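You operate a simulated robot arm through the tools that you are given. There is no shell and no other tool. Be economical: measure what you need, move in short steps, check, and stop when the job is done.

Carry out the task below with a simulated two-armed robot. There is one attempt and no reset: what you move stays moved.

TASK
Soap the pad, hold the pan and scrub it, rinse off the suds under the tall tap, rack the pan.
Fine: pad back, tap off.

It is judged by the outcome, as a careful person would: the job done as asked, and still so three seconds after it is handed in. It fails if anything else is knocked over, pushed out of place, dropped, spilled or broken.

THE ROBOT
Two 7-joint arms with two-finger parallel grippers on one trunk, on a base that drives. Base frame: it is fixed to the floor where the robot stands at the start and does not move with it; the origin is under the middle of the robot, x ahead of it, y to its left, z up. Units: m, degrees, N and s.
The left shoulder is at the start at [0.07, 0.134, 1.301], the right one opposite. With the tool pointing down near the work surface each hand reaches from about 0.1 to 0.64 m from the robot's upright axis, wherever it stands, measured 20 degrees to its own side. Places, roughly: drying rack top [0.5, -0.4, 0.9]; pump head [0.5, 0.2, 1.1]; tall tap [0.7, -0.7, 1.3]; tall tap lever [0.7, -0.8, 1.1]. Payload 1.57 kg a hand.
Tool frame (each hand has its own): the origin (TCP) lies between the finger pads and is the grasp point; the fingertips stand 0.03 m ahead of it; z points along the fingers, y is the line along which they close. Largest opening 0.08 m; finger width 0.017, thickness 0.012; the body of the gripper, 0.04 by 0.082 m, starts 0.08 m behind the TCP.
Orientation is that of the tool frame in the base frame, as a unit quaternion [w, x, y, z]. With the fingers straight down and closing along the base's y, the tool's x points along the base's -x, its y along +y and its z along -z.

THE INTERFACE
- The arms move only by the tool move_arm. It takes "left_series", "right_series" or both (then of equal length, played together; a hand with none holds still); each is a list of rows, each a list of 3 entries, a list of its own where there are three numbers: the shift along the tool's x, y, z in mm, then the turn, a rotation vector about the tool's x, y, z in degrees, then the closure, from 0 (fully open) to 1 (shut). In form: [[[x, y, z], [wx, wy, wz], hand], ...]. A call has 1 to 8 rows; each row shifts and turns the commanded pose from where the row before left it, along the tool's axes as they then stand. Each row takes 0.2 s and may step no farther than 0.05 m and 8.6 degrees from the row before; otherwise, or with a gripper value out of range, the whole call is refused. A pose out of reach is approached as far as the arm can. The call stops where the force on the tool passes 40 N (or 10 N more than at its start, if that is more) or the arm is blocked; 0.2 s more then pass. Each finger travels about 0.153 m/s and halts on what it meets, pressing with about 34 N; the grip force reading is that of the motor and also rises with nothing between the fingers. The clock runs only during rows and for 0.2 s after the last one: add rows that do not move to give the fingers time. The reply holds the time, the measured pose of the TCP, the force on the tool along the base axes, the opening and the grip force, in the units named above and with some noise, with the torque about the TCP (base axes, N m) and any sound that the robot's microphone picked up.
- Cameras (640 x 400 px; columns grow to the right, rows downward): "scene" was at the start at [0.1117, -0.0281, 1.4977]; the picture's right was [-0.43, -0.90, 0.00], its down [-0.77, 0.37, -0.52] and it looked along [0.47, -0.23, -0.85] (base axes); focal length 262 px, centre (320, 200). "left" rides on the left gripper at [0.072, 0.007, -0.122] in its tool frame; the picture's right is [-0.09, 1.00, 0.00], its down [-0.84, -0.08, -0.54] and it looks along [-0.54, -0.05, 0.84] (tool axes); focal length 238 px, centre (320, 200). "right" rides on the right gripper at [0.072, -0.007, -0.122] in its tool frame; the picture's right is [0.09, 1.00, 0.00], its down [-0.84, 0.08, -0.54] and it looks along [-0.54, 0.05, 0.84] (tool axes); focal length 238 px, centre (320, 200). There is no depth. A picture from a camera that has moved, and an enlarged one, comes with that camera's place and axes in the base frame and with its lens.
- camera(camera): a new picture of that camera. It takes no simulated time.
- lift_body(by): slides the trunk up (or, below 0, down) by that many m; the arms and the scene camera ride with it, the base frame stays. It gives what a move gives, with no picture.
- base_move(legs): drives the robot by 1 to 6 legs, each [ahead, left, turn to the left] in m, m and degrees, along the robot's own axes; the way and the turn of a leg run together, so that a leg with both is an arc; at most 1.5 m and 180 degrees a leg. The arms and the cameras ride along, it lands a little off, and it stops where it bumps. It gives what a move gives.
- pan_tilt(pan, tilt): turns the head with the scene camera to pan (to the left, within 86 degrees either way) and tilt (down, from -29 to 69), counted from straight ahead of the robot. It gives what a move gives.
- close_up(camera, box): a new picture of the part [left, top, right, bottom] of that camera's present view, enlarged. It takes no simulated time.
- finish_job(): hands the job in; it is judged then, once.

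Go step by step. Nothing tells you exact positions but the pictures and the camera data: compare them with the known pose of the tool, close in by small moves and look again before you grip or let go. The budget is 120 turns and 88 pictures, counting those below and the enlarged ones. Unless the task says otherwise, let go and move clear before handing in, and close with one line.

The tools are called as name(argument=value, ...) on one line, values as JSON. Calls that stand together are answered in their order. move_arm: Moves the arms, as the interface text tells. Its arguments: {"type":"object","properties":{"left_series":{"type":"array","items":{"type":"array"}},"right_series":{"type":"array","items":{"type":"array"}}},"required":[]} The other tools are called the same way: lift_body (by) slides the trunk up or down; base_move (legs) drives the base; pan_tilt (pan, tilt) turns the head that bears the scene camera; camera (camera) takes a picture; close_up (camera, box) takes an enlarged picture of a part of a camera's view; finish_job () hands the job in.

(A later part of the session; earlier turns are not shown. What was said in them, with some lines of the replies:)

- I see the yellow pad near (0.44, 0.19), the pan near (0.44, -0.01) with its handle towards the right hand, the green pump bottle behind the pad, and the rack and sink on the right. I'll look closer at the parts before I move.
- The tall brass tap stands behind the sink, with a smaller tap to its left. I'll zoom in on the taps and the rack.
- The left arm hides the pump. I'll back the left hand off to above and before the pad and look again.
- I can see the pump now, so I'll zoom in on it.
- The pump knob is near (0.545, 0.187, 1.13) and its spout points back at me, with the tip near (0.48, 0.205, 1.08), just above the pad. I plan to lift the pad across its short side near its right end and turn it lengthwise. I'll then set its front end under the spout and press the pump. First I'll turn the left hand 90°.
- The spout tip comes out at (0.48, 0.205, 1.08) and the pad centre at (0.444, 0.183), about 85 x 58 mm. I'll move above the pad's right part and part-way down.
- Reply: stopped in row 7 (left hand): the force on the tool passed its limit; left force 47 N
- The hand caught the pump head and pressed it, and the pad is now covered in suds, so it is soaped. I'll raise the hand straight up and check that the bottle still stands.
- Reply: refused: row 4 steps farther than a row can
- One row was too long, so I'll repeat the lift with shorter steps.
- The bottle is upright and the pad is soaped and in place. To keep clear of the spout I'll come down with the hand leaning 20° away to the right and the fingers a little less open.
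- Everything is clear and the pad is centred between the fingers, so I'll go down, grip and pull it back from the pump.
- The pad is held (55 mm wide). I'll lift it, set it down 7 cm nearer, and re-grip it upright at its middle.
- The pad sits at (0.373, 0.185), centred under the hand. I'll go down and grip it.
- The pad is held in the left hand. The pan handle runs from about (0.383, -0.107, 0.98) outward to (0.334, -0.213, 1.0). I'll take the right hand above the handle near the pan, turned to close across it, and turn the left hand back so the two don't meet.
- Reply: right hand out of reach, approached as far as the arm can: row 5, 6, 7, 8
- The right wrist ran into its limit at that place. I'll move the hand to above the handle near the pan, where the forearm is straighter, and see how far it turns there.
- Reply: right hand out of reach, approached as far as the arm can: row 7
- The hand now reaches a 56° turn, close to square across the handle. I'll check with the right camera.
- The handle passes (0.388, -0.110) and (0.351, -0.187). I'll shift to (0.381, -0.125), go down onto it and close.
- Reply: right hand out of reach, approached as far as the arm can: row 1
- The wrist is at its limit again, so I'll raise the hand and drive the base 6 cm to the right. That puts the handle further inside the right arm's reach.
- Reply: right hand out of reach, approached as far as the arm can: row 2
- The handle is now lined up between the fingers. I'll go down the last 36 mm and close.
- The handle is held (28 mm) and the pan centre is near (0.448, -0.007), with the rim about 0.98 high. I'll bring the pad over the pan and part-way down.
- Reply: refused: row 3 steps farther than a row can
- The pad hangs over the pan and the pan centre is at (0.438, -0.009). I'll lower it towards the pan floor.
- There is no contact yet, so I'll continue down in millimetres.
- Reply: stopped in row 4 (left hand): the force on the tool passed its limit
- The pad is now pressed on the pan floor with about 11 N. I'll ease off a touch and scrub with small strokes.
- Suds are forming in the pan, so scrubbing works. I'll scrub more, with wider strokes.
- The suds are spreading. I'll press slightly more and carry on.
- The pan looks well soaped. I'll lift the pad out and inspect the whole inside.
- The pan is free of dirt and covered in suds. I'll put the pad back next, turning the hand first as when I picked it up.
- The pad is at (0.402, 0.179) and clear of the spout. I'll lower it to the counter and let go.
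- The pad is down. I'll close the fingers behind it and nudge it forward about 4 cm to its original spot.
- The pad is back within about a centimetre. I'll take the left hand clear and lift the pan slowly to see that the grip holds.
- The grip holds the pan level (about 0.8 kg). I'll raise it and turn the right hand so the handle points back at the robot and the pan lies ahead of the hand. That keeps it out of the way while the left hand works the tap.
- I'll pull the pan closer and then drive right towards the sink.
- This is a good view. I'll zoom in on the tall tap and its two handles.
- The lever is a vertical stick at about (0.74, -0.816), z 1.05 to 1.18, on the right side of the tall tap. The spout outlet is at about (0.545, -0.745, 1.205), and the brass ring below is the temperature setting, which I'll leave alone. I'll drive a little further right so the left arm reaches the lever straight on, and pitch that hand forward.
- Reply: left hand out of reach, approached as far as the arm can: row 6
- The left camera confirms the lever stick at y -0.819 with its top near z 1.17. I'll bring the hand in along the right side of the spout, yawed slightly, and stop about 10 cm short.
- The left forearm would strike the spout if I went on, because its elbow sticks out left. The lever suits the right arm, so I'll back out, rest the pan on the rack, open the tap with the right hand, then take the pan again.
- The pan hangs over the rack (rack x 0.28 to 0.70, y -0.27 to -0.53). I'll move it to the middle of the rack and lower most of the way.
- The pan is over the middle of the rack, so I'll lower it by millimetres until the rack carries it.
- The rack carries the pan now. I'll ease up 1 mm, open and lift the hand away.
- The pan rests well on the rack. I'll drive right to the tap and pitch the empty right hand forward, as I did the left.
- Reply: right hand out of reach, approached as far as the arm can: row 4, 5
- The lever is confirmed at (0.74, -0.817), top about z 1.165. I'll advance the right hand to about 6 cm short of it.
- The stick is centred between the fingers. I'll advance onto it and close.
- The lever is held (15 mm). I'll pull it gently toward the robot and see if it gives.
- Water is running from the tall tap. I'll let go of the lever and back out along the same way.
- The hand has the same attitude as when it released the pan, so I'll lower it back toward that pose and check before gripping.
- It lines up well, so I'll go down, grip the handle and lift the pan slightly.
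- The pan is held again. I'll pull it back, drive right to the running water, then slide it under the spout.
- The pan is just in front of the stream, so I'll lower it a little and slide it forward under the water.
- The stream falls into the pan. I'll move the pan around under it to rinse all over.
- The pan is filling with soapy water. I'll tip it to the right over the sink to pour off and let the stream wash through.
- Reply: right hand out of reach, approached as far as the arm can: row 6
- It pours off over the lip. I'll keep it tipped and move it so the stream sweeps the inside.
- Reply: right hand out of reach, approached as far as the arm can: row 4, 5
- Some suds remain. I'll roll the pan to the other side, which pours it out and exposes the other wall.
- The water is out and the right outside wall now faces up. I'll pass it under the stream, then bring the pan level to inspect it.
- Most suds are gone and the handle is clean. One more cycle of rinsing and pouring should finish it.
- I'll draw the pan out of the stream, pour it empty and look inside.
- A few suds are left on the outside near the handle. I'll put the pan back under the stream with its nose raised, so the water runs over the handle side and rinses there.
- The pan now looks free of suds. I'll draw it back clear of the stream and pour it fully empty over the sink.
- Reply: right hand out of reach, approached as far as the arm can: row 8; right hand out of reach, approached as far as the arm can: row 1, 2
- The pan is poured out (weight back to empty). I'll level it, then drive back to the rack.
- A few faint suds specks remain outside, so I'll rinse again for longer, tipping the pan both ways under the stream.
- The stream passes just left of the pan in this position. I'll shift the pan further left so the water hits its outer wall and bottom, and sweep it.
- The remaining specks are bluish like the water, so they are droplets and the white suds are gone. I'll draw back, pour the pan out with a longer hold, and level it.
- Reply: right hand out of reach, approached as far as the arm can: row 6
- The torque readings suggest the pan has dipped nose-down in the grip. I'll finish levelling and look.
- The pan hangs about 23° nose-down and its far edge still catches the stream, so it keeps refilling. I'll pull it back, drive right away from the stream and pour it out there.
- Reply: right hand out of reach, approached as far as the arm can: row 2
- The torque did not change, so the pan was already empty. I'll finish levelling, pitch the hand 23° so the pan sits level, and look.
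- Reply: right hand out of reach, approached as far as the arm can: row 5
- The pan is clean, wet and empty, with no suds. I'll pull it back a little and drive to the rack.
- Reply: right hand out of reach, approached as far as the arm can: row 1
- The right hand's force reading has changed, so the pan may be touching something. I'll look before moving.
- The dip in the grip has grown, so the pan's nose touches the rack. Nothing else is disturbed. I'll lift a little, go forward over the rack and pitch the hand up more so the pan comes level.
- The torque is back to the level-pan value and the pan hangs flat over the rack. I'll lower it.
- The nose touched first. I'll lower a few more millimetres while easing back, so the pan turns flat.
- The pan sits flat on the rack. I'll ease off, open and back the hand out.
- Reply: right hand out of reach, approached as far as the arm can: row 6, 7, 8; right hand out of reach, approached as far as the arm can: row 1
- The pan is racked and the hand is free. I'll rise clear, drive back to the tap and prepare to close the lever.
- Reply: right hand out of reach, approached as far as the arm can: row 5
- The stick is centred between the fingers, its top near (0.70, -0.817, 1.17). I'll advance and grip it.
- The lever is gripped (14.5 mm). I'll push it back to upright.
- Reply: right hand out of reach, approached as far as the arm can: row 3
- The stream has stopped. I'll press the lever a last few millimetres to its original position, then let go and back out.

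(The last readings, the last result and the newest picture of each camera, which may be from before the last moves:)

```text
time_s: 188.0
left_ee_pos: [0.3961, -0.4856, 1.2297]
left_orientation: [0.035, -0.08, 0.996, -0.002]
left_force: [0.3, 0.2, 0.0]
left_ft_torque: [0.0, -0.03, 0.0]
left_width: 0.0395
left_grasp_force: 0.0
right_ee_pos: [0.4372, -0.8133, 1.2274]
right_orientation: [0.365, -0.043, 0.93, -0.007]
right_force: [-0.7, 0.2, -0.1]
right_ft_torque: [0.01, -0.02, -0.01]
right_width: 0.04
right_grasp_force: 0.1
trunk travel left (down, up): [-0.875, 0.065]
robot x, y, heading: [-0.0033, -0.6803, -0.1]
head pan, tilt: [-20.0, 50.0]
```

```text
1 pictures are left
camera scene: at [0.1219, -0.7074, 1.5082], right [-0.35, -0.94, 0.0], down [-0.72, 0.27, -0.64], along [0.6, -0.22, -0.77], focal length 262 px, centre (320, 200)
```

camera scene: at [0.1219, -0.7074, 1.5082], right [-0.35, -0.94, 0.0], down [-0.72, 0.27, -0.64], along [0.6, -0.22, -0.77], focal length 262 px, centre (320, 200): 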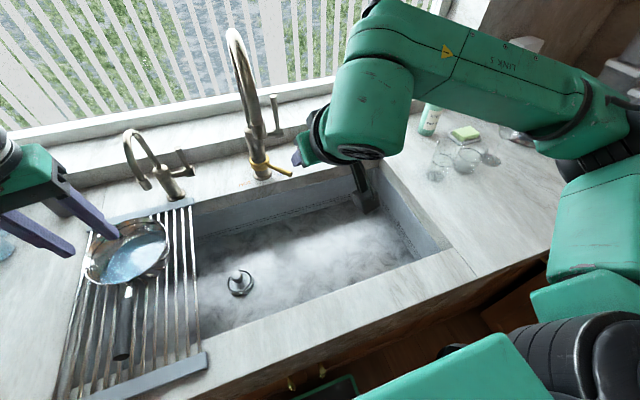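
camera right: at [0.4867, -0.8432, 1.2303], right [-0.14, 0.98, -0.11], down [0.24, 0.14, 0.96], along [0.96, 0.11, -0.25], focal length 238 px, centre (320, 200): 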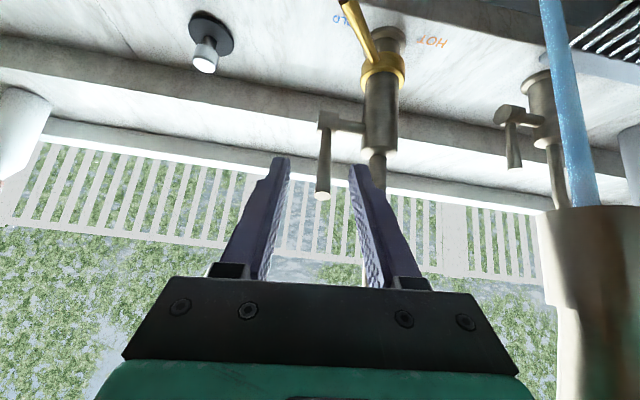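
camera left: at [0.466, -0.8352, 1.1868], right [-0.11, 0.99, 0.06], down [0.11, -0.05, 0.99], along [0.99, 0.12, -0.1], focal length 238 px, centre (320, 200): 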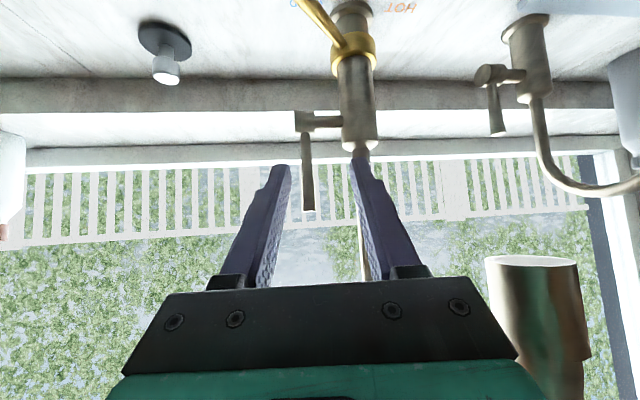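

The tap is off with its lever upright, and the pan is on the rack. I'll use the last picture to check the pan.

close_up(camera="scene", box=[50, 190, 230, 390])

```text
2.00 times, centred on (140, 290) of scene
camera zoom: at [0.1219, -0.7074, 1.5082], right [-0.35, -0.94, 0.0], down [-0.72, 0.27, -0.64], along [0.6, -0.22, -0.77], focal length 524 px, centre (680, 20)
```

zoom: 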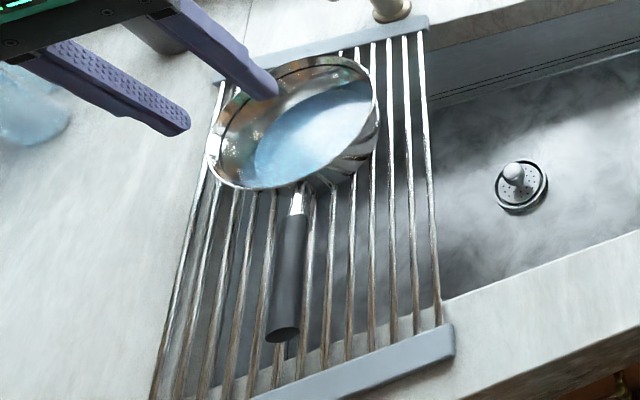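

The pan lies flat on the rack, shiny with no dirt or suds, and both hands are empty and clear. The pad is back and the tap is off, so I'm handing the job in.

finish_job()

```text
The job is handed in.
```

The job is handed in: the pan is scrubbed, rinsed and on the rack, the pad is back within about 1 cm of its place, and the tall tap is off.
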